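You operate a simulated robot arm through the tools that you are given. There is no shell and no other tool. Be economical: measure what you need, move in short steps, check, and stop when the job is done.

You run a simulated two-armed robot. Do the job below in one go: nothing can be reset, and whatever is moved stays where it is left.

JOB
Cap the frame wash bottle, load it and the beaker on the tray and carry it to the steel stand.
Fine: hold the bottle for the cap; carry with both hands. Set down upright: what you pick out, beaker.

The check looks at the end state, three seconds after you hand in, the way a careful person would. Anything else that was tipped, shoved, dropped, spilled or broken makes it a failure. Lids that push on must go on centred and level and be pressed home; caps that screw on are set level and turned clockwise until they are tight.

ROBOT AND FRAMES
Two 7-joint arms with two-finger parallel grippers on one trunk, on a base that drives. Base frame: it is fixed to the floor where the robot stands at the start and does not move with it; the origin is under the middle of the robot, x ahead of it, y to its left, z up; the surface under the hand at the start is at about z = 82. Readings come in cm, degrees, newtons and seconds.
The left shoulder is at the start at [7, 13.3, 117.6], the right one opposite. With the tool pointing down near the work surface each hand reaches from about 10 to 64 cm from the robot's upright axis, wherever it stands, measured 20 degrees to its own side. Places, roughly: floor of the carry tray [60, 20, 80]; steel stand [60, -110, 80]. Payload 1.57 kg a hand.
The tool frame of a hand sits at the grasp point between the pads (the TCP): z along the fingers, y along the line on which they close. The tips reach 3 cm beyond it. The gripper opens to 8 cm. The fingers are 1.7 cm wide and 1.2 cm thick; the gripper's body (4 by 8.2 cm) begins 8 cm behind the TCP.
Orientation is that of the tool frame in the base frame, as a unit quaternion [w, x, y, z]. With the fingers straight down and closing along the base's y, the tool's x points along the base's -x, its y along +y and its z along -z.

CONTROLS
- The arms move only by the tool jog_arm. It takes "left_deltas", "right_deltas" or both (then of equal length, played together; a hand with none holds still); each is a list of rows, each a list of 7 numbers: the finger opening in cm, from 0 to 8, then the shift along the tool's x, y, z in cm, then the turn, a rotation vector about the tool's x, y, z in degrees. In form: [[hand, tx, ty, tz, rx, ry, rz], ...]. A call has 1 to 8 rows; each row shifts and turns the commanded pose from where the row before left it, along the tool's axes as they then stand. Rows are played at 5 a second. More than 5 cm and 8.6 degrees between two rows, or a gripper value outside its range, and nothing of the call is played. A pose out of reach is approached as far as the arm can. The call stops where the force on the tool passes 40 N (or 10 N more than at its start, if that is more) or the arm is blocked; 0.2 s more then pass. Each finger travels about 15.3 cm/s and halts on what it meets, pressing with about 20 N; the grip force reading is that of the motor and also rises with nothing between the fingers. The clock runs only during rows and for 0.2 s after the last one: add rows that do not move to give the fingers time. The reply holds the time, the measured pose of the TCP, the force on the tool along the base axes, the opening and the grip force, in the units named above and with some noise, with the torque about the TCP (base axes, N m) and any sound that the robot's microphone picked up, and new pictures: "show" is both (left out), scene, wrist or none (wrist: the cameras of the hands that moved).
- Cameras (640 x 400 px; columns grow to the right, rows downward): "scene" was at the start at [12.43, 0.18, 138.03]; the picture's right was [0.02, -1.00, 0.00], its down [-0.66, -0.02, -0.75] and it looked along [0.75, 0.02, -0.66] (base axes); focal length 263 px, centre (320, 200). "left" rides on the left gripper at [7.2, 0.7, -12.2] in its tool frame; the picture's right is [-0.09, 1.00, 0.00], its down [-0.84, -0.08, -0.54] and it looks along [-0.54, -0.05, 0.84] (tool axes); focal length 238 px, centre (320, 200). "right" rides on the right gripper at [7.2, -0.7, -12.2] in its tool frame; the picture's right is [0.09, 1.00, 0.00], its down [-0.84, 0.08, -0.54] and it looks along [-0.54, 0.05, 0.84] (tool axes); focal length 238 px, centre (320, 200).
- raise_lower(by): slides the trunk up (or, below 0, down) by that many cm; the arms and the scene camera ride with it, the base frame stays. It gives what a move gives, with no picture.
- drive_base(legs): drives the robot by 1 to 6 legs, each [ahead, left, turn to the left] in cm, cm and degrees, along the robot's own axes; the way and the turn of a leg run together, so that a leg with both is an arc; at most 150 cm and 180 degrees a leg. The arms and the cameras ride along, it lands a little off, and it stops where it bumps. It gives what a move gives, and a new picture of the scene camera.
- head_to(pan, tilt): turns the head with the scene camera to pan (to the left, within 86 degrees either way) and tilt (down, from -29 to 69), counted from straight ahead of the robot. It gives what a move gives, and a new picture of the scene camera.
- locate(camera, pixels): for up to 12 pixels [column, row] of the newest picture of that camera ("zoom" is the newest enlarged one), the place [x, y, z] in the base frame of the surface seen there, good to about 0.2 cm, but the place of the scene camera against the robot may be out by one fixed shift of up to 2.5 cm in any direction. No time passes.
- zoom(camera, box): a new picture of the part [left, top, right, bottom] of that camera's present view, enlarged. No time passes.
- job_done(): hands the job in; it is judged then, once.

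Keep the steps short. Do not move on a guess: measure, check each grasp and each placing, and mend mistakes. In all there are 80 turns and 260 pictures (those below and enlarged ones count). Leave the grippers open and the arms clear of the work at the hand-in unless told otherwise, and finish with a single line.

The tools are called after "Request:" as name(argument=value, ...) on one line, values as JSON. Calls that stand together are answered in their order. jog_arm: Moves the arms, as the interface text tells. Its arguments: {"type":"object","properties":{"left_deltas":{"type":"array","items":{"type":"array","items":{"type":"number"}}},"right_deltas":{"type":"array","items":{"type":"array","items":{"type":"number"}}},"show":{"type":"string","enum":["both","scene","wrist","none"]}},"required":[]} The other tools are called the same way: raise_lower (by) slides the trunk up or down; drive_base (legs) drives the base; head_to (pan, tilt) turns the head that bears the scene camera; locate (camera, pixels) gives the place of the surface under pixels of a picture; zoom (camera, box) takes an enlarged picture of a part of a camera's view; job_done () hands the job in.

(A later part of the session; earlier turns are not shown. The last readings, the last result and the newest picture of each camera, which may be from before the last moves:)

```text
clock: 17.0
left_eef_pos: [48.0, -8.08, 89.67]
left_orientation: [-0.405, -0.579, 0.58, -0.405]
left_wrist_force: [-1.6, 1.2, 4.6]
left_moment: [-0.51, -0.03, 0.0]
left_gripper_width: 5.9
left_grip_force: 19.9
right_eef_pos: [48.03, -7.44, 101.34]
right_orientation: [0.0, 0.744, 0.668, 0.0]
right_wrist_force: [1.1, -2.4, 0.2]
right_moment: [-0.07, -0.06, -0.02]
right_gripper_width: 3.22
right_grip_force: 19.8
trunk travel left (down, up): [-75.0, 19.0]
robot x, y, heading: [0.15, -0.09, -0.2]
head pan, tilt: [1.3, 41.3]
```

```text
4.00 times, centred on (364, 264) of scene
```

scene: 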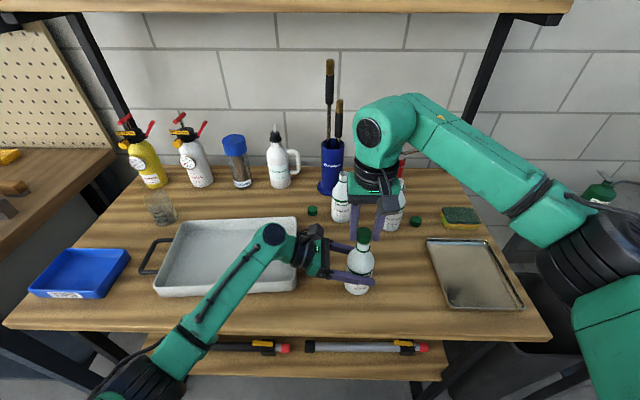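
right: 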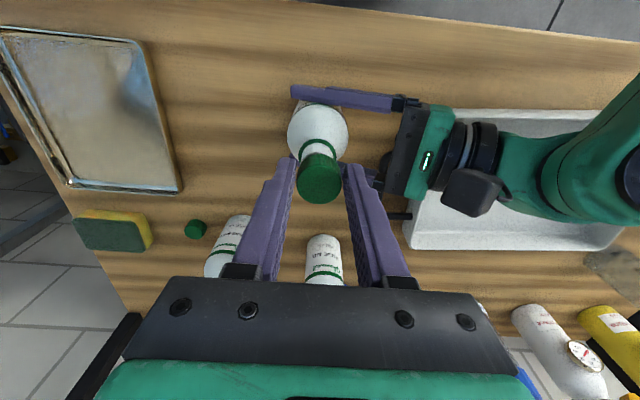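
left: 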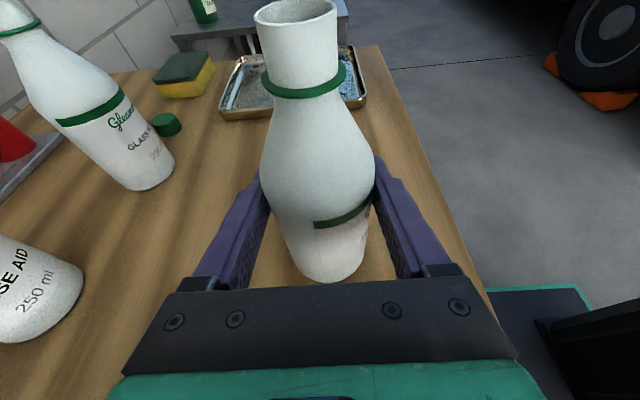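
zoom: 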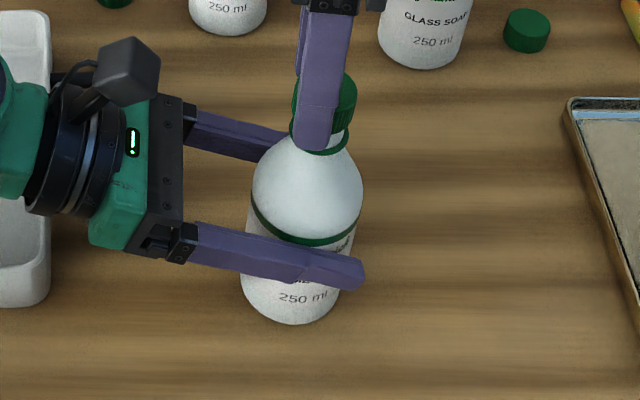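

The bottle looks as if it leans. I'll check its base and top with locate.

Request:
locate(camera="zoom", pixels=[[244, 280], [337, 290], [290, 318], [254, 195], [362, 195], [310, 180], [293, 92], [357, 95], [345, 150], [346, 132], [296, 148]])

Request:
zoom(camera="scene", box=[332, 225, 392, 300])

Request:
zoom(camera="left", box=[160, 0, 480, 300])

Request:
zoom(camera="right", box=[160, 50, 480, 250])

```text
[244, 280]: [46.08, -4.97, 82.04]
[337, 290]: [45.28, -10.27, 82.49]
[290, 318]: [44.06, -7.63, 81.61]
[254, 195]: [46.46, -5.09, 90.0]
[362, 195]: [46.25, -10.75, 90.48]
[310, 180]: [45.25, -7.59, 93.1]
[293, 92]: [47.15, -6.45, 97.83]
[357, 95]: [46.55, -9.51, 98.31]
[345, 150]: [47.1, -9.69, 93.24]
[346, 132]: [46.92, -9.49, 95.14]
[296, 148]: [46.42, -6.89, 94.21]
```

```text
5.33 times, centred on (362, 262) of scene
```

zoom: 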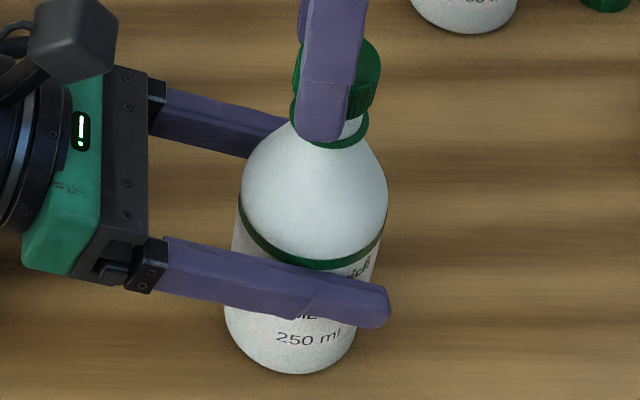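

```text
1.33 times, centred on (320, 150) of left
```

zoom: 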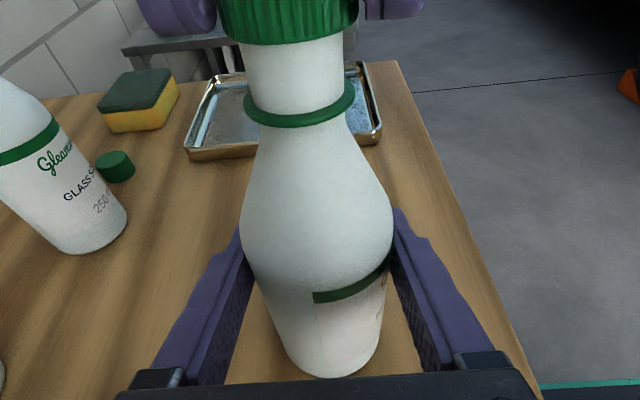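

```text
2.00 times, centred on (320, 150) of right
```

zoom: 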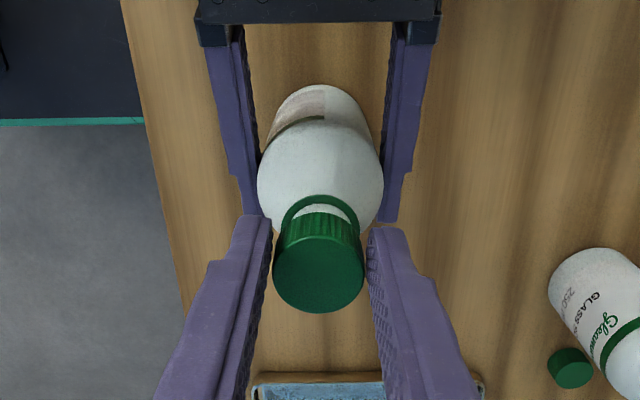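

The bottle leans about 2° and the cap has slid in the pads. I'll open the right hand, rise clear and measure, then regrip centred.

Request:
jog_arm(right_deltas=[[4, 0, 0, 0, 0, 0, 0], [5, 0, 0, 0, 0, 0, 0], [5, 0, 0, -2, 0, 0, -8], [5, 0, 0, -3, 0, 0, -8], [5, 0, 0, 0, 0, 0, -8], [5, 0, 0, 0, 0, 0, -8], [5, 0, 0, 0, 0, 0, -8], [5, 0, 0, 0, 0, 0, -8]])

Request:
zoom(camera="scene", box=[332, 225, 392, 300])

Request:
zoom(camera="left", box=[160, 0, 480, 300])

```text
clock: 18.8
left_eef_pos: [48.11, -8.07, 89.69]
left_orientation: [-0.406, -0.579, 0.579, -0.406]
left_wrist_force: [-1.4, 1.0, 4.4]
left_moment: [-0.14, 0.14, -0.06]
left_gripper_width: 5.91
left_grip_force: 19.5
right_eef_pos: [48.03, -7.41, 106.29]
right_orientation: [0.001, 0.407, 0.914, 0.0]
right_wrist_force: [0.1, -0.5, 0.5]
right_moment: [0.04, 0.02, -0.03]
right_gripper_width: 4.98
right_grip_force: 0.0
trunk travel left (down, up): [-75.0, 19.0]
robot x, y, heading: [0.04, -0.16, 0.1]
head pan, tilt: [1.3, 41.3]
```

scene: 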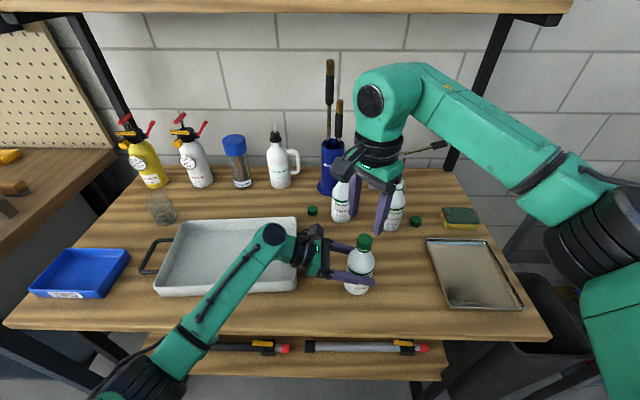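
right: 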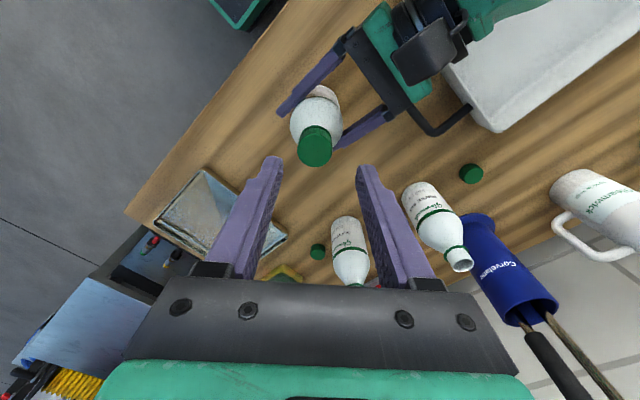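

```text
5.33 times, centred on (362, 262) of scene
```

zoom: 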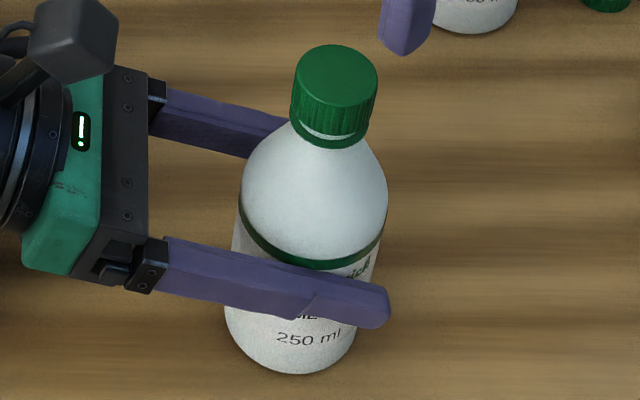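

```text
1.33 times, centred on (320, 150) of left
```

zoom: 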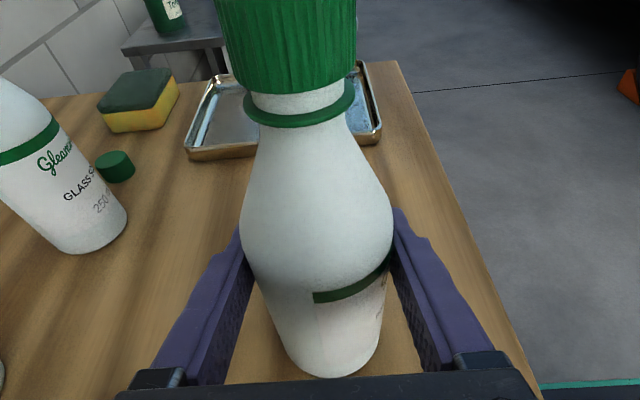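

On release the cap settled lower on the neck, leaving a small gap above the ring. I'll measure the tilt and the cap centre.

Request:
locate(camera="scene", pixels=[[365, 237], [357.8, 239], [371.5, 240], [365, 233], [365, 242], [347.5, 258], [374, 258], [345, 278], [368.5, 284], [356, 296]])

Request:
locate(camera="right", pixels=[[316, 148], [300, 148], [331, 148], [316, 140], [316, 162], [292, 122], [341, 122], [316, 165]])

Request:
zoom(camera="right", box=[260, 70, 370, 180])

Request:
locate(camera="zoom", pixels=[[320, 250], [240, 250], [400, 250], [320, 360], [320, 300], [320, 240]])

```text
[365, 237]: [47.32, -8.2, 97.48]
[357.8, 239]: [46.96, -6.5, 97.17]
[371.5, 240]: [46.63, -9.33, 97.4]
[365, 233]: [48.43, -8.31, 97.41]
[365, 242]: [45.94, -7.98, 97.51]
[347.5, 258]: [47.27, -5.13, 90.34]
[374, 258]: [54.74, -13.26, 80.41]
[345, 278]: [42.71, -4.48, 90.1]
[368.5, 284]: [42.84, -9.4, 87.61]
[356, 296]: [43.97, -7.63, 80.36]
```

```text
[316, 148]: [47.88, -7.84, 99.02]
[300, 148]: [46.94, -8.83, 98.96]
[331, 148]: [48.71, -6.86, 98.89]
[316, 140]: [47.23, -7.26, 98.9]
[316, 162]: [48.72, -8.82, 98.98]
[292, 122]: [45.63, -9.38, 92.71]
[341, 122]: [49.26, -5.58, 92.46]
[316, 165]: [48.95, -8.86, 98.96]
```

```text
3.64 times, centred on (315, 125) of right
```

zoom: 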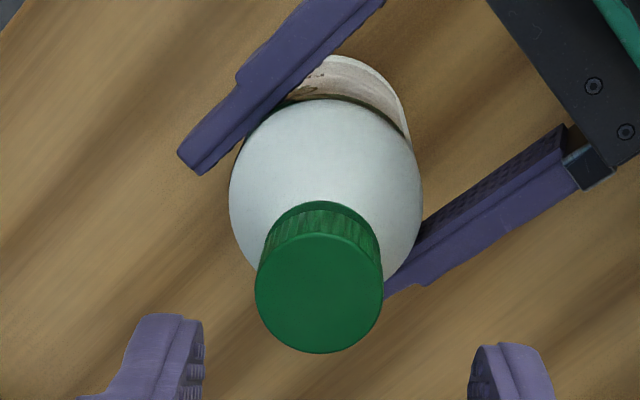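

```text
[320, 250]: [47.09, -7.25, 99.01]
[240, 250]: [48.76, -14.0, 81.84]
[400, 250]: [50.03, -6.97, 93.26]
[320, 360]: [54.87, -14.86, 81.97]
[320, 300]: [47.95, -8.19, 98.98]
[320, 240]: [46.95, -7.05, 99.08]
```

The cap centre is [47.88,-8.05] with its top at 99.0, nearly down. The bottle leans about 1° toward -y. I'll level it with the left hand and turn the right hand back for a fresh stroke.

Request:
jog_arm(left_deltas=[[5, 0, 0, 0, 0, 0.5, 0], [5, 0, 0, 0, 0, 0.5, 0], [5, 0, 0, 0, 0, 0, 0], [5, 0, 0, 0, 0, 0, 0], [5, 0, 0, 0, 0, 0, 0], [5, 0, 0, 0, 0, 0, 0], [5, 0, 0, 0, 0, 0, 0], [5, 0, 0, 0, 0, 0, 0]], right_deltas=[[5, 0, 0, 0, 0, 0, -8.5], [5, 0, 0, 0, 0, 0, -8.5], [5, 0, 0, 0, 0, 0, -8.5], [5, 0, 0, 0, 0, 0, -8.5], [5, 0, 0, 0, 0, 0, -8.5], [5, 0, 0, 0, 0, 0, -8.5], [5, 0, 0, 0, 0, 0, -8.5], [5, 0, 0, 0, 0, 0, -8.5]])

Request:
zoom(camera="right", box=[260, 90, 380, 200])

Request:
zoom(camera="scene", box=[332, 225, 392, 300])

```text
clock: 20.6
left_eef_pos: [48.04, -7.81, 89.53]
left_orientation: [0.411, 0.576, -0.576, 0.41]
left_wrist_force: [0.3, 2.1, 1.5]
left_moment: [0.22, -0.05, -0.04]
left_gripper_width: 5.91
left_grip_force: 19.4
right_eef_pos: [48.05, -7.4, 106.26]
right_orientation: [0.001, -0.175, 0.984, -0.001]
right_wrist_force: [-0.2, 0.4, 0.4]
right_moment: [0.0, -0.06, 0.0]
right_gripper_width: 4.99
right_grip_force: 0.1
trunk travel left (down, up): [-75.0, 19.0]
robot x, y, heading: [0.2, 0.05, 0.2]
head pan, tilt: [1.3, 41.3]
```

scene: 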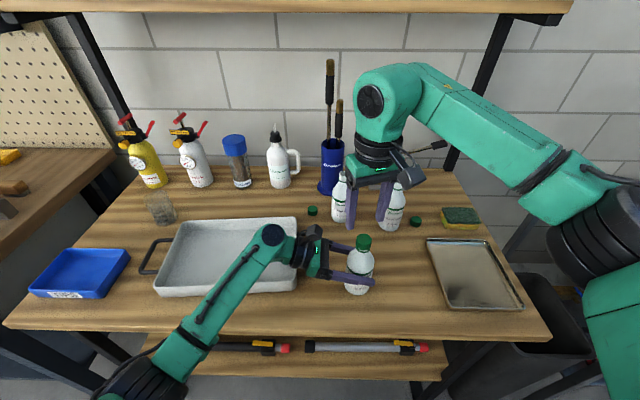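
right: 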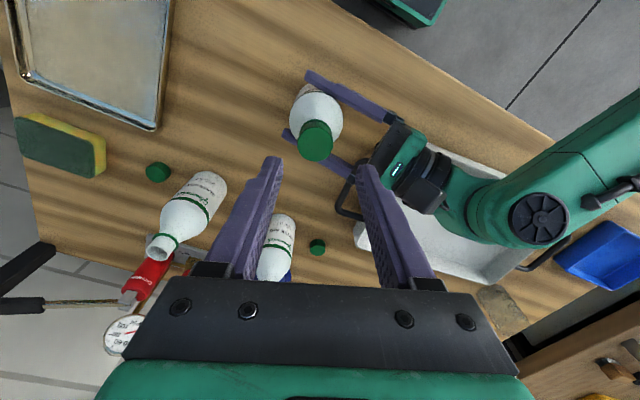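
left: 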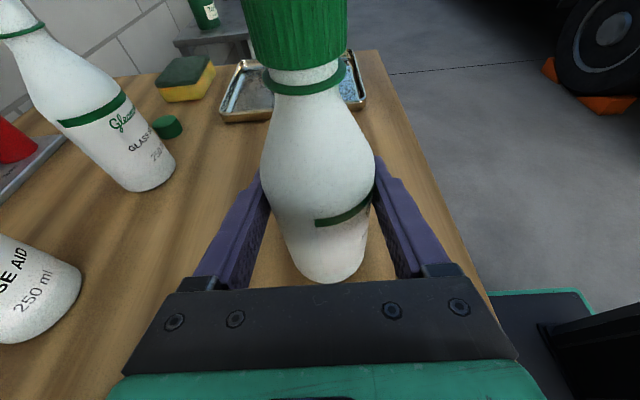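

```text
3.64 times, centred on (320, 145) of right
```

zoom: 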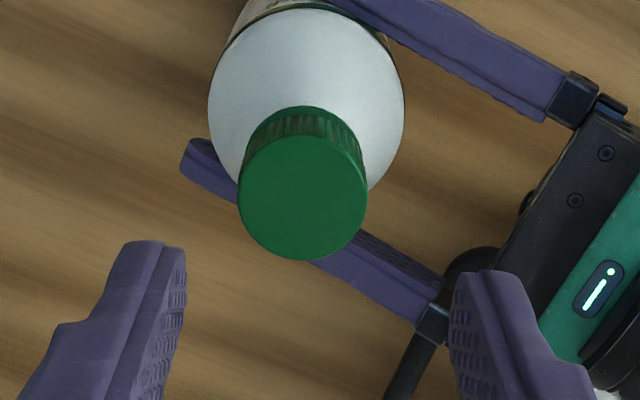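

```text
5.33 times, centred on (362, 262) of scene
```

zoom: 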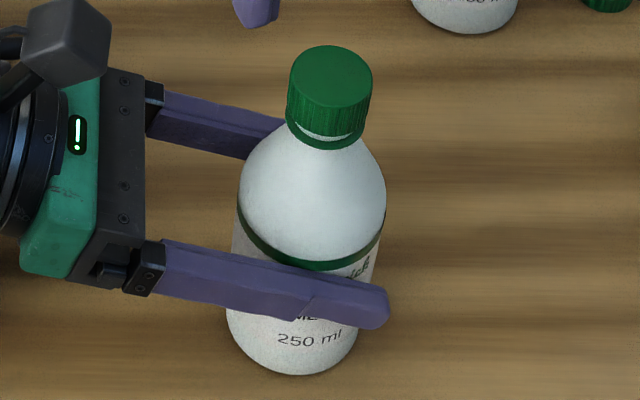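

I'll locate the cap's disc centre and edges.

Request:
locate(camera="right", pixels=[[315.3, 144.2], [299, 144.2], [331.5, 144.2], [315.3, 129], [315.3, 160]])

```text
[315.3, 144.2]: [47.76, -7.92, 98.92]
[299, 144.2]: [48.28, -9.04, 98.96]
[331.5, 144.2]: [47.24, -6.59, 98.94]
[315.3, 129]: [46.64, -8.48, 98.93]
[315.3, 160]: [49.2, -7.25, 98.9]
```

The centre is [47.84,-7.86]. I'll centre the hand on it, go down to z 100.6 and close.

Request:
jog_arm(right_deltas=[[5, 0.355, -0.36, 0, 0, 0, 0], [5, 0, 0, 2.5, 0, 0, 0], [5, 0, 0, 2.2, 0, 0, 0], [5, 0, 0, 0.95, 0, 0, 0], [5, 0, 0, 0, 0, 0, 0]], show="wrist")

Request:
zoom(camera="right", box=[240, 100, 400, 220])

```text
clock: 21.8
left_eef_pos: [48.13, -8.02, 89.65]
left_orientation: [0.411, 0.576, -0.575, 0.411]
left_wrist_force: [0.0, -0.5, -0.1]
left_moment: [0.08, 0.02, -0.01]
left_gripper_width: 5.9
left_grip_force: 19.8
right_eef_pos: [47.82, -7.74, 100.48]
right_orientation: [0.001, -0.175, 0.985, 0.0]
right_wrist_force: [0.4, -0.2, 0.6]
right_moment: [-0.04, -0.02, -0.01]
right_gripper_width: 5.0
right_grip_force: 0.2
trunk travel left (down, up): [-75.0, 19.0]
robot x, y, heading: [0.03, -0.12, 0.0]
head pan, tilt: [1.3, 41.3]
```

right: 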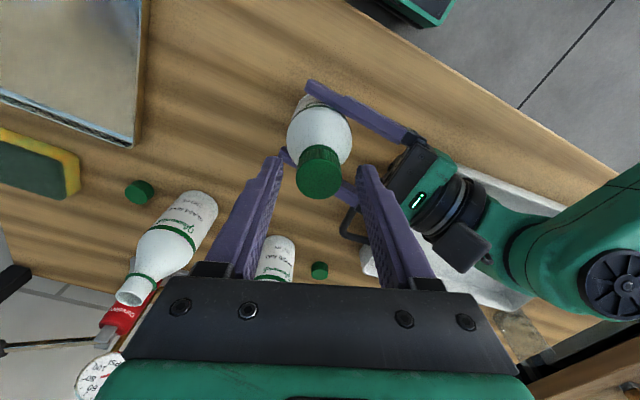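

```text
3.33 times, centred on (320, 160) of right
```

zoom: 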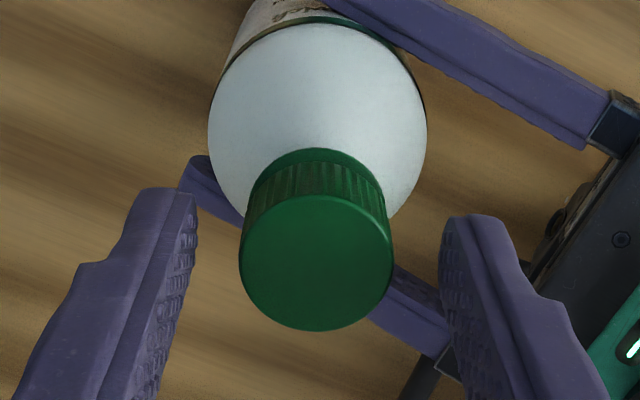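

I'll check the cap centre against the TCP once more.

Request:
locate(camera="right", pixels=[[318.7, 179], [318.7, 161], [318.7, 197], [298, 179], [340, 179]])

```text
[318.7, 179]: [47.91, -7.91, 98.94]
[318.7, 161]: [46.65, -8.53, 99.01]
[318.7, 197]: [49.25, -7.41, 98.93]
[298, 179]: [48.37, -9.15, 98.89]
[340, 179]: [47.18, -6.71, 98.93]
```

Now centred within about 0.1. I'll close on the cap and start turning clockwise.

Request:
jog_arm(right_deltas=[[3.4, 0, 0, 0, 0, 0, 0], [2, 0, 0, 0, 0, 0, 0], [2, 0, 0, 0, 0, 0, 0], [2, 0, 0, 0.02, 0, 0, 8], [2, 0, 0, 0.02, 0, 0, 8], [2, 0, 0, 0.02, 0, 0, 8], [2, 0, 0, 0.02, 0, 0, 8], [2, 0, 0, 0.02, 0, 0, 8]], show="none")

Request:
jog_arm(right_deltas=[[2, 0, 0, 0.02, 0, 0, 8], [2, 0, 0, 0.02, 0, 0, 8], [2, 0, 0, 0.02, 0, 0, 8], [2, 0, 0, 0.02, 0, 0, 8]], show="none")

Request:
zoom(camera="left", box=[160, 0, 480, 300])

```text
clock: 23.6
left_eef_pos: [48.13, -7.86, 89.42]
left_orientation: [0.411, 0.576, -0.575, 0.411]
left_wrist_force: [-0.9, -3.4, -0.4]
left_moment: [0.46, -0.11, 0.03]
left_gripper_width: 5.93
left_grip_force: 20.1
right_eef_pos: [47.98, -7.89, 100.5]
right_orientation: [0.0, 0.175, 0.985, 0.001]
right_wrist_force: [0.6, 4.9, 0.0]
right_moment: [0.08, -0.02, 0.03]
right_gripper_width: 3.03
right_grip_force: 20.2
trunk travel left (down, up): [-75.0, 19.0]
robot x, y, heading: [-0.07, -0.22, 0.1]
head pan, tilt: [1.3, 41.3]
```

```text
clock: 24.6
left_eef_pos: [48.05, -8.08, 89.64]
left_orientation: [-0.412, -0.575, 0.576, -0.41]
left_wrist_force: [-5.1, -7.8, 0.2]
left_moment: [0.44, -0.5, 0.03]
left_gripper_width: 5.91
left_grip_force: 19.2
right_eef_pos: [47.87, -7.9, 100.41]
right_orientation: [0.001, 0.441, 0.898, 0.001]
right_wrist_force: [6.7, 8.5, 2.5]
right_moment: [0.35, -0.25, 0.02]
right_gripper_width: 3.07
right_grip_force: 20.1
trunk travel left (down, up): [-75.0, 19.0]
robot x, y, heading: [0.11, -0.08, -0.2]
head pan, tilt: [1.3, 41.3]
```

```text
1.33 times, centred on (320, 150) of left
```

zoom: 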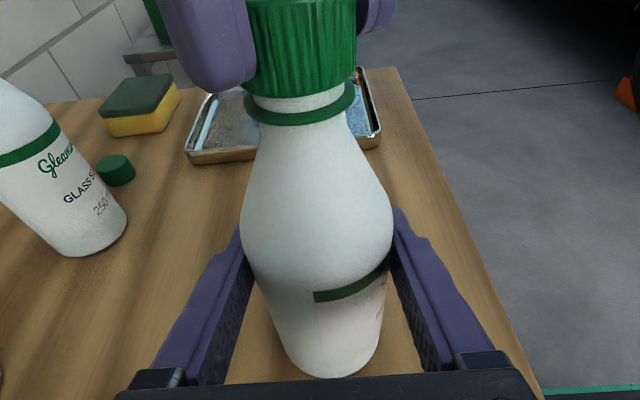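

Turning works, but side force builds up (6.7, 8.5 N). I'll relieve it by shifting with the force, then continue.

Request:
jog_arm(right_deltas=[[2, 0.07, 0.28, 0, 0, 0, 0], [2, 0, 0, 0, 0, 0, 0], [2, 0, 0, 0, 0, 0, 0]], show="none")

Request:
jog_arm(right_deltas=[[2, 0, 0.02, 0.02, 0, 0, 8], [2, 0, 0.02, 0.02, 0, 0, 8], [2, 0, 0.02, 0.02, 0, 0, 8], [2, 0, 0.02, 0.02, 0, 0, 8]], show="wrist")

Request:
zoom(camera="left", box=[160, 0, 480, 300])

Request:
zoom(camera="scene", box=[332, 225, 392, 300])

```text
clock: 25.4
left_eef_pos: [48.0, -7.95, 89.52]
left_orientation: [0.41, 0.577, -0.575, 0.411]
left_wrist_force: [-0.9, 2.9, 0.1]
left_moment: [-0.42, 0.31, 0.01]
left_gripper_width: 5.91
left_grip_force: 20.0
right_eef_pos: [47.92, -7.79, 100.54]
right_orientation: [0.0, 0.44, 0.898, 0.0]
right_wrist_force: [-0.4, -5.3, 7.1]
right_moment: [-0.2, 0.04, -0.01]
right_gripper_width: 3.01
right_grip_force: 19.8
trunk travel left (down, up): [-75.0, 19.0]
robot x, y, heading: [-0.09, -0.11, 0.2]
head pan, tilt: [1.3, 41.3]
```

```text
clock: 26.4
left_eef_pos: [48.07, -7.99, 89.62]
left_orientation: [0.41, 0.576, -0.575, 0.411]
left_wrist_force: [2.4, 4.6, 0.1]
left_moment: [-0.06, 0.31, 0.0]
left_gripper_width: 5.94
left_grip_force: 19.8
right_eef_pos: [48.15, -7.67, 100.27]
right_orientation: [0.0, 0.67, 0.743, -0.001]
right_wrist_force: [-3.7, -4.4, 4.3]
right_moment: [-0.24, 0.15, 0.0]
right_gripper_width: 3.03
right_grip_force: 19.8
trunk travel left (down, up): [-75.0, 19.0]
robot x, y, heading: [0.2, 0.18, 0.1]
head pan, tilt: [1.3, 41.3]
```

right: 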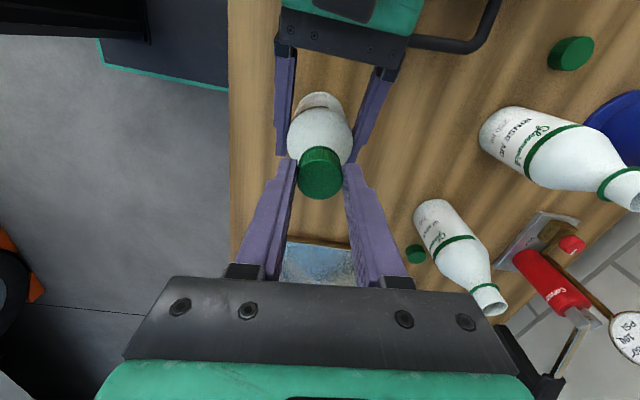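

```text
1.33 times, centred on (320, 150) of left
```

zoom: 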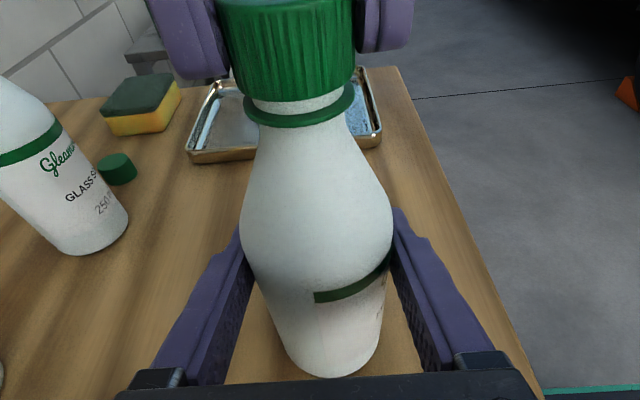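

```text
5.33 times, centred on (362, 262) of scene
```

zoom: 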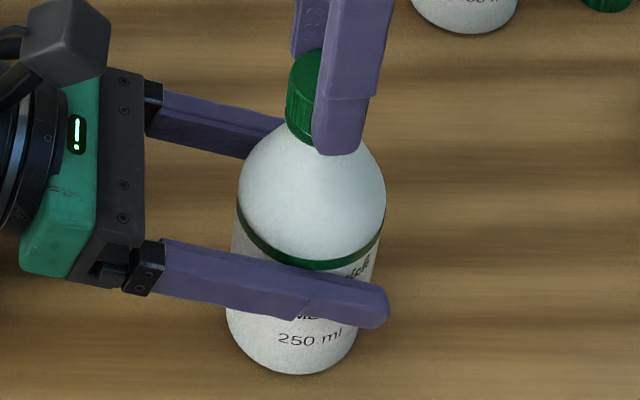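

The cap is winding down. I over-corrected slightly, so I'll shift back 0.1 and turn further.

Request:
jog_arm(right_deltas=[[2, -0.1, -0.1, 0, 0, 0, 0], [2, 0, 0, 0.01, 0, 0, 8], [2, 0, 0, 0.01, 0, 0, 8], [2, 0, 0, 0.01, 0, 0, 8], [2, 0, 0, 0.01, 0, 0, 8], [2, 0, 0, 0.01, 0, 0, 8]], show="none")

Request:
zoom(camera="left", box=[220, 0, 400, 110])

```text
clock: 27.8
left_eef_pos: [47.87, -8.07, 89.58]
left_orientation: [-0.412, -0.575, 0.576, -0.411]
left_wrist_force: [-8.2, 0.4, 1.0]
left_moment: [0.29, -0.48, -0.04]
left_gripper_width: 5.93
left_grip_force: 20.2
right_eef_pos: [48.07, -7.83, 100.32]
right_orientation: [0.0, 0.884, 0.468, 0.001]
right_wrist_force: [9.7, 1.4, 1.0]
right_moment: [0.05, -0.34, 0.06]
right_gripper_width: 3.02
right_grip_force: 20.0
trunk travel left (down, up): [-75.0, 19.0]
robot x, y, heading: [-0.13, 0.07, -0.1]
head pan, tilt: [1.3, 41.3]
```

```text
3.56 times, centred on (310, 55) of left
```

zoom: 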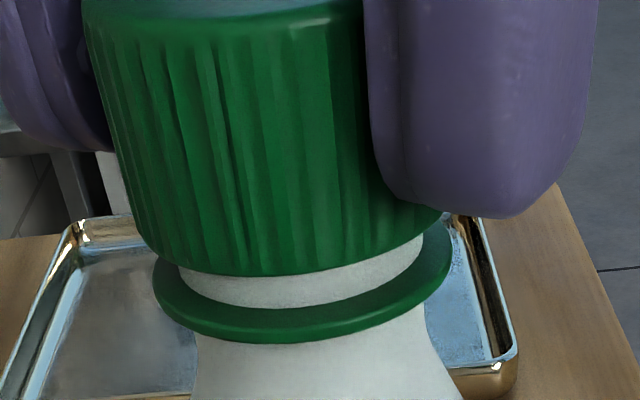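

About 104° was turned in this stroke, with a small gap left. I'll open, turn back 136° around the cap, and look.

Request:
jog_arm(right_deltas=[[4.5, 0, 0, 0, 0, 0, 0], [5.5, 0, 0, 0, 0, 0, 0], [5.5, 0, 0, -3, 0, 0, -8.5], [5.5, 0, 0, 0, 0, 0, -8.5], [5.5, 0, 0, 0, 0, 0, -8.5], [5.5, 0, 0, 0, 0, 0, -8.5], [5.5, 0, 0, 0, 0, 0, -8.5], [5.5, 0, 0, 0, 0, 0, -8.5]], show="none")

Request:
jog_arm(right_deltas=[[5.5, 0, 0, 0, 0, 0, -8.5], [5.5, 0, 0, 0, 0, 0, -8.5], [5.5, 0, 0, 0, 0, 0, -8.5], [5.5, 0, 0, 0, 0, 0, -8.5], [5.5, 0, 0, 0, 0, 0, -8.5], [5.5, 0, 0, 0, 0, 0, -8.5], [5.5, 0, 0, 0, 0, 0, -8.5], [5.5, 0, 0, 0, 0, 0, -8.5]], show="none")

Request:
jog_arm(right_deltas=[[5.5, 0, 0, 0, 0, 0, -8.5], [5.5, 0, 0, 0, 0, 0, -8.5], [5.5, 0, 0, 0, 0, 0, 0]], show="both")

Request:
zoom(camera="right", box=[240, 80, 400, 200])

Request:
zoom(camera="scene", box=[332, 225, 392, 300])

```text
clock: 29.6
left_eef_pos: [48.05, -7.85, 89.56]
left_orientation: [-0.411, -0.576, 0.576, -0.41]
left_wrist_force: [0.3, 0.8, 1.7]
left_moment: [0.14, 0.05, -0.02]
left_gripper_width: 5.93
left_grip_force: 19.9
right_eef_pos: [48.03, -7.72, 103.28]
right_orientation: [-0.001, 0.595, 0.804, 0.001]
right_wrist_force: [0.6, -0.3, 0.0]
right_moment: [-0.01, -0.01, 0.01]
right_gripper_width: 5.51
right_grip_force: 0.2
trunk travel left (down, up): [-75.0, 19.0]
robot x, y, heading: [0.26, -0.07, -0.3]
head pan, tilt: [1.3, 41.3]
```

```text
clock: 31.4
left_eef_pos: [48.2, -7.95, 89.51]
left_orientation: [0.411, 0.576, -0.574, 0.411]
left_wrist_force: [2.3, 1.4, 1.5]
left_moment: [0.08, 0.01, -0.06]
left_gripper_width: 5.93
left_grip_force: 20.4
right_eef_pos: [47.98, -7.7, 103.28]
right_orientation: [0.0, 0.041, 0.999, 0.0]
right_wrist_force: [-0.4, -0.3, -0.9]
right_moment: [0.0, 0.03, -0.02]
right_gripper_width: 5.49
right_grip_force: 0.0
trunk travel left (down, up): [-75.0, 19.0]
robot x, y, heading: [-0.17, -0.18, -0.2]
head pan, tilt: [1.3, 41.3]
```

```text
clock: 32.2
left_eef_pos: [48.09, -7.89, 89.62]
left_orientation: [0.41, 0.577, -0.575, 0.41]
left_wrist_force: [1.9, 0.7, 1.9]
left_moment: [0.08, 0.01, -0.05]
left_gripper_width: 5.93
left_grip_force: 20.2
right_eef_pos: [48.04, -7.76, 103.31]
right_orientation: [0.0, -0.105, 0.994, 0.0]
right_wrist_force: [-0.9, 0.5, -0.7]
right_moment: [-0.01, 0.0, 0.0]
right_gripper_width: 5.51
right_grip_force: 0.1
trunk travel left (down, up): [-75.0, 19.0]
robot x, y, heading: [0.06, -0.01, 0.1]
head pan, tilt: [1.3, 41.3]
```

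scene: 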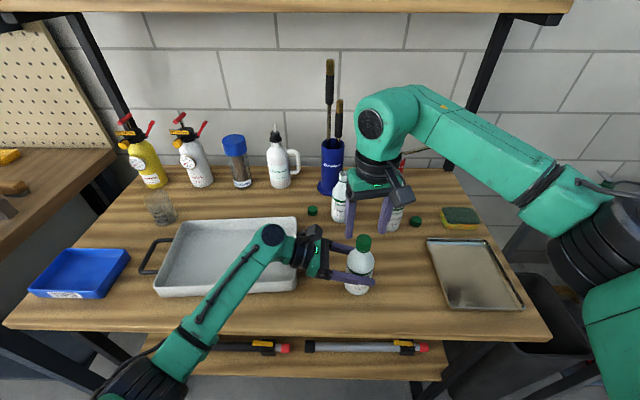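
right: 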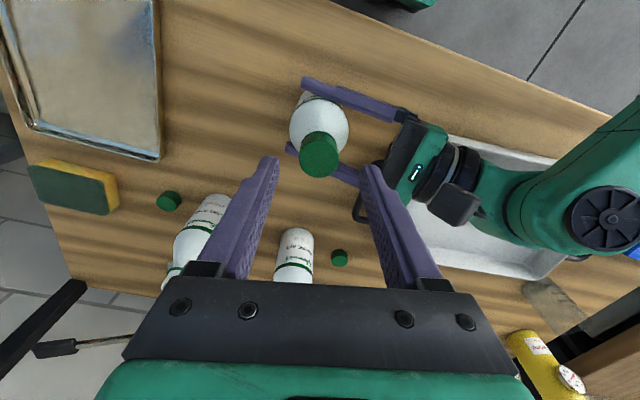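

```text
3.33 times, centred on (320, 140) of right
```

zoom: 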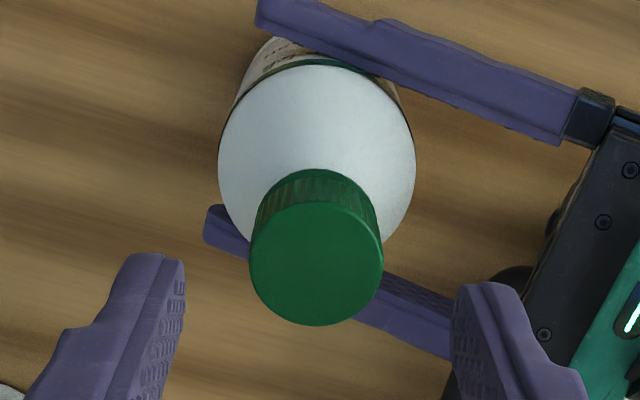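

```text
5.33 times, centred on (362, 262) of scene
```

zoom: 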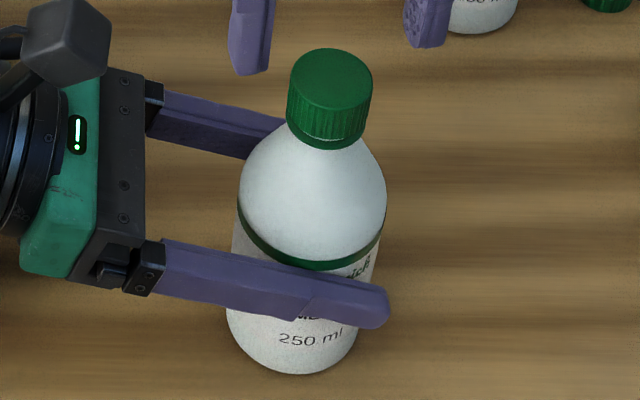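

The gap has nearly closed and the cap is level. I'll locate the centre for the next stroke.

Request:
locate(camera="right", pixels=[[318.8, 159.2], [318.8, 143], [318.8, 176], [300.5, 159.2], [337, 159.2]])

```text
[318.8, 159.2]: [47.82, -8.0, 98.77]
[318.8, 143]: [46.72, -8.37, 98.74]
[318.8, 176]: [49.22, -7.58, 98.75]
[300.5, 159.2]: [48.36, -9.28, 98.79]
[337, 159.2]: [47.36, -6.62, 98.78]
```

Centre [47.9,-7.97]. I'll regrip and turn again, reading the force as it goes.

Request:
jog_arm(right_deltas=[[5.5, 0.167, -0.21, 0, 0, 0, 0], [5.5, 0, 0, 2.9, 0, 0, 0], [5.5, 0, 0, 0, 0, 0, 0], [3.5, 0, 0, 0, 0, 0, 0], [2, 0, 0, 0, 0, 0, 0], [2, 0, 0, 0, 0, 0, 0], [2, 0, 0, 0, 0, 0, 8], [2, 0, 0, 0, 0, 0, 8]], show="none")

Request:
jog_arm(right_deltas=[[2, 0, 0, 0.01, 0, 0, 8], [2, 0, 0, 0.01, 0, 0, 8], [2, 0, 0, 0.01, 0, 0, 8]], show="none")

```text
clock: 34.0
left_eef_pos: [48.04, -8.02, 89.6]
left_orientation: [0.411, 0.576, -0.575, 0.411]
left_wrist_force: [3.2, -5.2, 0.0]
left_moment: [0.36, 0.3, -0.03]
left_gripper_width: 5.92
left_grip_force: 20.1
right_eef_pos: [47.99, -7.93, 100.58]
right_orientation: [0.0, 0.035, 0.999, 0.002]
right_wrist_force: [-4.0, 5.5, -0.2]
right_moment: [0.23, 0.29, -0.02]
right_gripper_width: 3.04
right_grip_force: 19.7
trunk travel left (down, up): [-75.0, 19.0]
robot x, y, heading: [-0.36, -0.37, -0.2]
head pan, tilt: [1.3, 41.3]
```

```text
clock: 34.8
left_eef_pos: [48.0, -7.92, 89.62]
left_orientation: [0.411, 0.576, -0.575, 0.411]
left_wrist_force: [2.6, -9.2, 0.0]
left_moment: [0.36, -0.04, -0.04]
left_gripper_width: 5.95
left_grip_force: 19.8
right_eef_pos: [47.82, -7.99, 100.31]
right_orientation: [0.0, 0.244, 0.97, 0.0]
right_wrist_force: [-2.1, 9.4, 1.4]
right_moment: [0.57, 0.29, 0.01]
right_gripper_width: 3.02
right_grip_force: 20.0
trunk travel left (down, up): [-75.0, 19.0]
robot x, y, heading: [0.26, -0.28, -0.2]
head pan, tilt: [1.3, 41.3]
```

I'll relieve the side force by about 0.2 in +y and continue.

Request:
jog_arm(right_deltas=[[2, 0.13, 0.157, 0, 0, 0, 0], [2, 0, 0, 0.01, 0, 0, 8], [2, 0, 0, 0.01, 0, 0, 8], [2, 0, 0, 0.01, 0, 0, 8], [2, 0, 0, 0.01, 0, 0, 8]], show="none")

Request:
zoom(camera="left", box=[220, 0, 400, 110])

```text
clock: 36.0
left_eef_pos: [48.01, -7.98, 89.54]
left_orientation: [0.41, 0.576, -0.575, 0.411]
left_wrist_force: [-5.8, 0.0, 1.6]
left_moment: [-0.32, -0.34, -0.02]
left_gripper_width: 5.93
left_grip_force: 19.7
right_eef_pos: [47.85, -7.95, 100.37]
right_orientation: [0.0, 0.501, 0.866, 0.001]
right_wrist_force: [6.6, -1.4, 2.4]
right_moment: [-0.03, -0.18, 0.05]
right_gripper_width: 3.02
right_grip_force: 19.7
trunk travel left (down, up): [-75.0, 19.0]
robot x, y, heading: [0.24, -0.03, -0.1]
head pan, tilt: [1.3, 41.3]
```

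```text
3.56 times, centred on (310, 55) of left
```

zoom: 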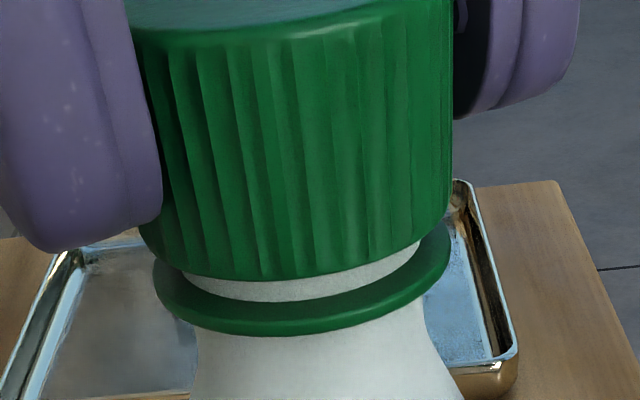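

The gap is shrinking, about a third since last time. I'll keep turning.

Request:
jog_arm(right_deltas=[[2, -0.07, 0.13, 0, 0, 0, 0], [2, 0, 0.01, 0.01, 0, 0, 8], [2, 0, 0.01, 0.01, 0, 0, 8], [2, 0, 0.01, 0.01, 0, 0, 8], [2, 0, 0.01, 0.01, 0, 0, 8], [2, 0, 0.01, 0.01, 0, 0, 8], [2, 0, 0.01, 0.01, 0, 0, 8], [2, 0, 0.01, 0.01, 0, 0, 8]], show="none")

Request:
zoom(camera="left", box=[220, 0, 400, 110])

```text
clock: 37.8
left_eef_pos: [47.93, -7.97, 89.63]
left_orientation: [-0.411, -0.575, 0.576, -0.41]
left_wrist_force: [-6.7, 3.5, 1.0]
left_moment: [-0.03, -0.46, -0.52]
left_gripper_width: 5.9
left_grip_force: 19.7
right_eef_pos: [48.02, -7.66, 100.39]
right_orientation: [0.001, 0.848, 0.529, 0.0]
right_wrist_force: [7.5, -2.5, 0.6]
right_moment: [-0.1, -0.21, 0.49]
right_gripper_width: 3.05
right_grip_force: 19.8
trunk travel left (down, up): [-75.0, 19.0]
robot x, y, heading: [0.21, -0.44, 0.0]
head pan, tilt: [1.3, 41.3]
```

```text
3.56 times, centred on (310, 55) of left
```

zoom: 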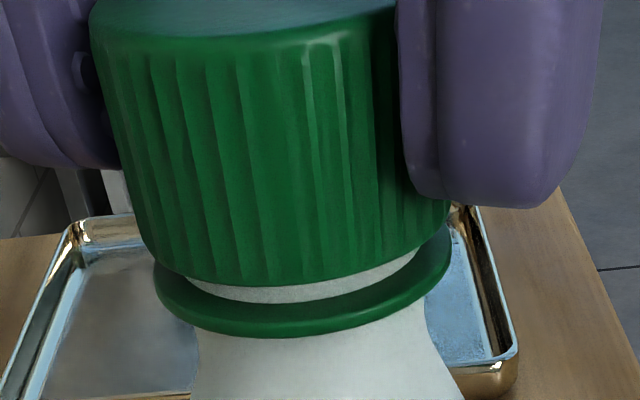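

The torque jumped to 0.49 N·m, so it's tightening. I'll turn a little more to confirm it is home.

Request:
jog_arm(right_deltas=[[2, 0.0, 0.1, 0, 0, 0, 0], [2, 0, 0, 0, 0, 0, 6], [2, 0, 0, 0, 0, 0, 6]], show="none")

Request:
zoom(camera="left", box=[220, 0, 400, 110])

```text
clock: 38.6
left_eef_pos: [48.05, -8.05, 89.54]
left_orientation: [0.412, 0.575, -0.574, 0.412]
left_wrist_force: [-5.6, -3.6, 0.3]
left_moment: [0.12, -0.41, -0.36]
left_gripper_width: 5.94
left_grip_force: 20.1
right_eef_pos: [48.23, -7.85, 100.23]
right_orientation: [-0.001, 0.899, 0.438, 0.0]
right_wrist_force: [7.4, 4.2, 2.5]
right_moment: [0.24, -0.34, 0.44]
right_gripper_width: 3.14
right_grip_force: 19.9
trunk travel left (down, up): [-75.0, 19.0]
robot x, y, heading: [-0.04, -0.13, 0.0]
head pan, tilt: [1.3, 41.3]
```

```text
3.56 times, centred on (310, 55) of left
```

zoom: 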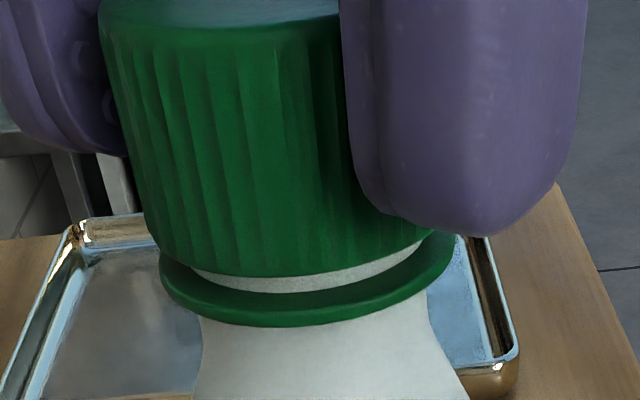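

Torque stays at 0.44 and the fingers now slip on the cap, so it's tight. I'll release, rise, move the right hand aside and unwind it.

Request:
jog_arm(right_deltas=[[4.5, 0, 0, 0, 0, 0, 0], [6, 0, 0, 0, 0, 0, 0], [6, 0, 0, -4, 0, 0, -8.5], [6, 0, 0, -4, 0, 0, -8.5], [6, 0, 0, 0, 0, 0, -8.5], [6, 0, 0, 0, 0, 0, -8.5], [6, 0, 0, 0, 0, 0, -8.5], [6, 0, 0, 0, 0, 0, -8.5]], show="none")

Request:
jog_arm(right_deltas=[[6, 0, 0, 0, 0, 0, -8.5], [6, 0, 0, 0, 0, 0, -8.5], [6, 0, 0, 0, 0, 0, -8.5], [6, 0, 0, 0, 0, 0, -8.5], [6, 0, 0, 0, 0, 0, -8.5], [6, 0, 0, 0, 0, 0, -8.5], [6, 0, 0, 0, 0, 0, -8.5], [6, 0, 0, 0, 0, 0, -8.5]], show="none")

Request:
jog_arm(right_deltas=[[6, 1, -4, 0, 0, 0, 0], [6, 1, -4, 0, 0, 0, 0], [6, 1, -4, 0, 0, 0, 0], [6, 1, -4, 0, 0, 0, 0], [6, 1, -4, 0, 0, 0, 0], [6, 0, 0, 0, 0, 0, 0]], show="scene")

Request:
zoom(camera="scene", box=[332, 225, 392, 300])

Request:
zoom(camera="left", box=[160, 0, 480, 300])

```text
clock: 40.4
left_eef_pos: [48.05, -7.98, 89.69]
left_orientation: [0.41, 0.576, -0.575, 0.412]
left_wrist_force: [0.3, 1.2, 3.1]
left_moment: [-0.04, 0.03, 0.0]
left_gripper_width: 5.91
left_grip_force: 19.9
right_eef_pos: [48.06, -7.66, 108.35]
right_orientation: [0.0, 0.621, 0.784, 0.0]
right_wrist_force: [0.0, 0.1, -0.5]
right_moment: [0.01, 0.0, 0.01]
right_gripper_width: 5.99
right_grip_force: 0.1
trunk travel left (down, up): [-75.0, 19.0]
robot x, y, heading: [-0.17, -0.17, 0.1]
head pan, tilt: [1.3, 41.3]
```

```text
clock: 42.2
left_eef_pos: [48.06, -8.03, 89.61]
left_orientation: [0.41, 0.576, -0.575, 0.411]
left_wrist_force: [0.3, 0.6, 2.7]
left_moment: [-0.05, 0.02, -0.01]
left_gripper_width: 5.9
left_grip_force: 19.7
right_eef_pos: [48.08, -7.85, 108.27]
right_orientation: [0.0, 0.076, 0.997, 0.0]
right_wrist_force: [-0.8, -0.2, 0.1]
right_moment: [-0.01, 0.03, 0.03]
right_gripper_width: 6.0
right_grip_force: 0.0
trunk travel left (down, up): [-75.0, 19.0]
robot x, y, heading: [0.28, 0.23, 0.0]
head pan, tilt: [1.3, 41.3]
```

```text
clock: 43.6
left_eef_pos: [48.05, -7.98, 89.64]
left_orientation: [-0.412, -0.575, 0.576, -0.41]
left_wrist_force: [-1.8, -1.3, 2.4]
left_moment: [-0.22, 0.09, -0.03]
left_gripper_width: 5.93
left_grip_force: 19.7
right_eef_pos: [40.11, -26.72, 108.25]
right_orientation: [0.0, 0.079, 0.997, 0.001]
right_wrist_force: [-0.2, 0.7, 0.9]
right_moment: [-0.02, 0.0, 0.01]
right_gripper_width: 5.99
right_grip_force: 0.1
trunk travel left (down, up): [-75.0, 19.0]
robot x, y, heading: [0.29, 0.09, 0.1]
head pan, tilt: [1.3, 41.3]
```

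scene: 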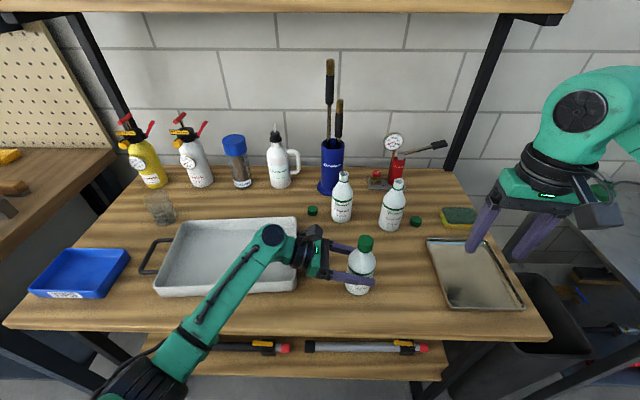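

```text
5.33 times, centred on (362, 262) of scene
```

zoom: 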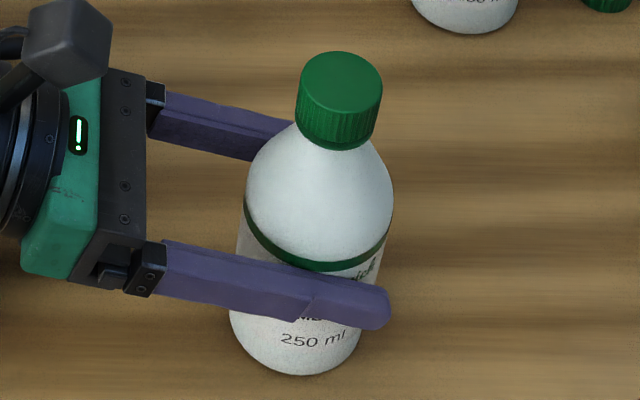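

```text
1.33 times, centred on (320, 150) of left
```

zoom: 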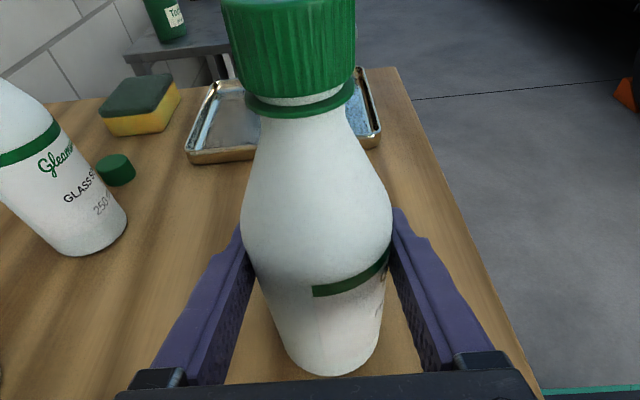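

The cap is home. The bottle leans about 1.2°, so I'll level it as I lift it 8 cm and begin carrying it toward the tray spot [55.5,15].

Request:
jog_arm(left_deltas=[[5, 1.2, 0, -0.4, 0, 0, 0], [5, 2.5, 0, -0.83, 0, 1.2, 0], [5, 2.5, 0, -0.83, 0, 0, 0], [5, 1.4, 0, -0.42, 0, 0, 0], [5, 0, 0, 0, 0, 0, 0]])

Request:
zoom(camera="scene", box=[312, 190, 402, 300])

```text
clock: 44.8
left_eef_pos: [48.05, -8.12, 97.59]
left_orientation: [-0.417, -0.571, 0.572, -0.416]
left_wrist_force: [-0.3, 0.1, -2.4]
left_moment: [0.02, 0.02, -0.01]
left_gripper_width: 5.9
left_grip_force: 19.1
right_eef_pos: [40.12, -26.81, 108.14]
right_orientation: [0.0, 0.079, 0.997, 0.0]
right_wrist_force: [0.2, -0.5, 0.4]
right_moment: [0.01, 0.01, 0.02]
right_gripper_width: 6.0
right_grip_force: 0.2
trunk travel left (down, up): [-75.0, 19.0]
robot x, y, heading: [-0.49, 0.12, -0.0]
head pan, tilt: [1.3, 41.3]
```

scene: 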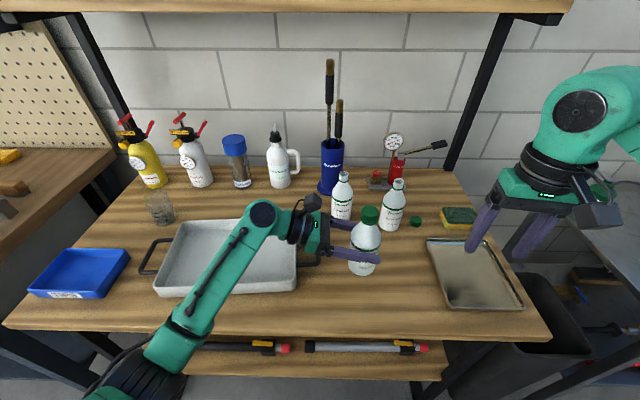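
left: 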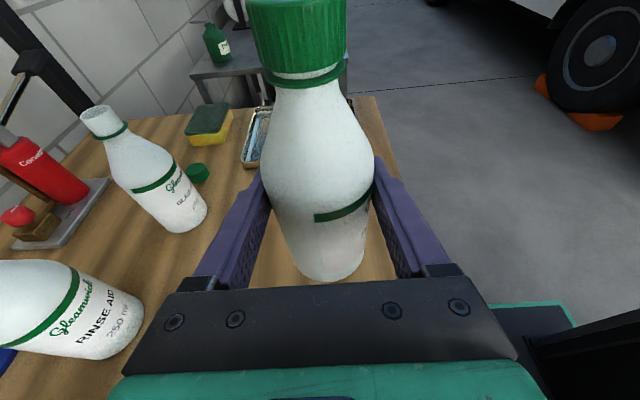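

```text
3.64 times, centred on (357, 245) of scene
```

zoom: 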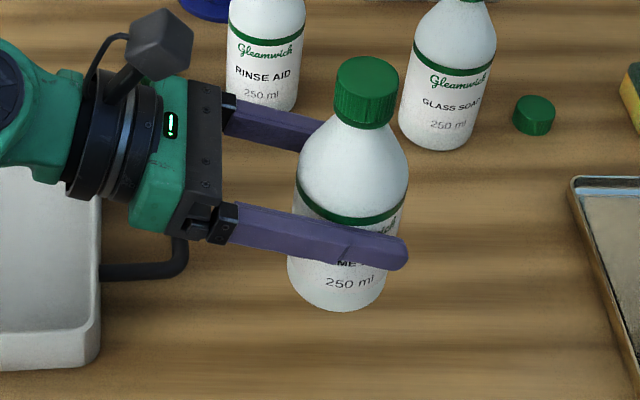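

Lifted; the weight is about 2.4 N. I'll carry it over to [55.5,15].

Request:
jog_arm(left_deltas=[[5, -1.19, -1.24, -3.64, 0, 0, 0], [5, -1.19, -1.24, -3.64, 0, 0, 0], [5, -1.19, -1.24, -3.64, 0, 0, 0], [5, -1.19, -1.24, -3.64, 0, 0, 0], [5, -1.19, -1.24, -3.64, 0, 0, 0], [5, -1.19, -1.24, -3.64, 0, 0, 0], [5, 0, 0, 0, 0, 0, 0]])

```text
clock: 46.4
left_eef_pos: [55.57, 14.9, 97.51]
left_orientation: [-0.417, -0.571, 0.571, -0.416]
left_wrist_force: [1.4, -0.7, -2.6]
left_moment: [0.03, 0.01, 0.02]
left_gripper_width: 5.9
left_grip_force: 20.3
right_eef_pos: [40.11, -26.89, 108.11]
right_orientation: [0.0, 0.079, 0.997, 0.0]
right_wrist_force: [0.2, 0.5, 0.1]
right_moment: [-0.07, 0.02, 0.0]
right_gripper_width: 5.99
right_grip_force: 0.0
trunk travel left (down, up): [-75.0, 19.0]
robot x, y, heading: [-0.36, -0.05, -0.1]
head pan, tilt: [1.3, 41.3]
```

scene: 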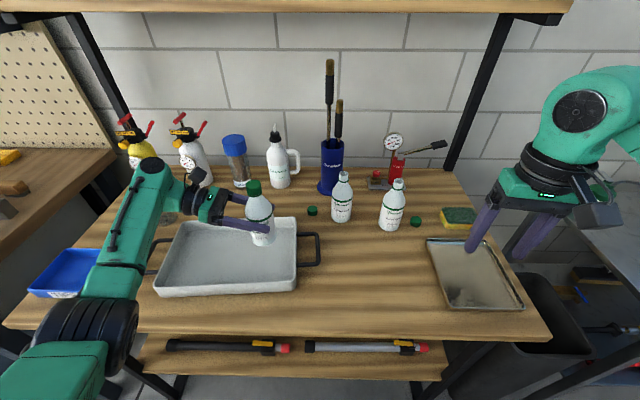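
left: 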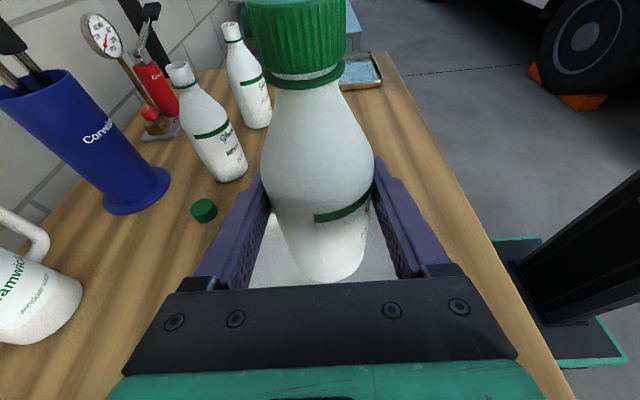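

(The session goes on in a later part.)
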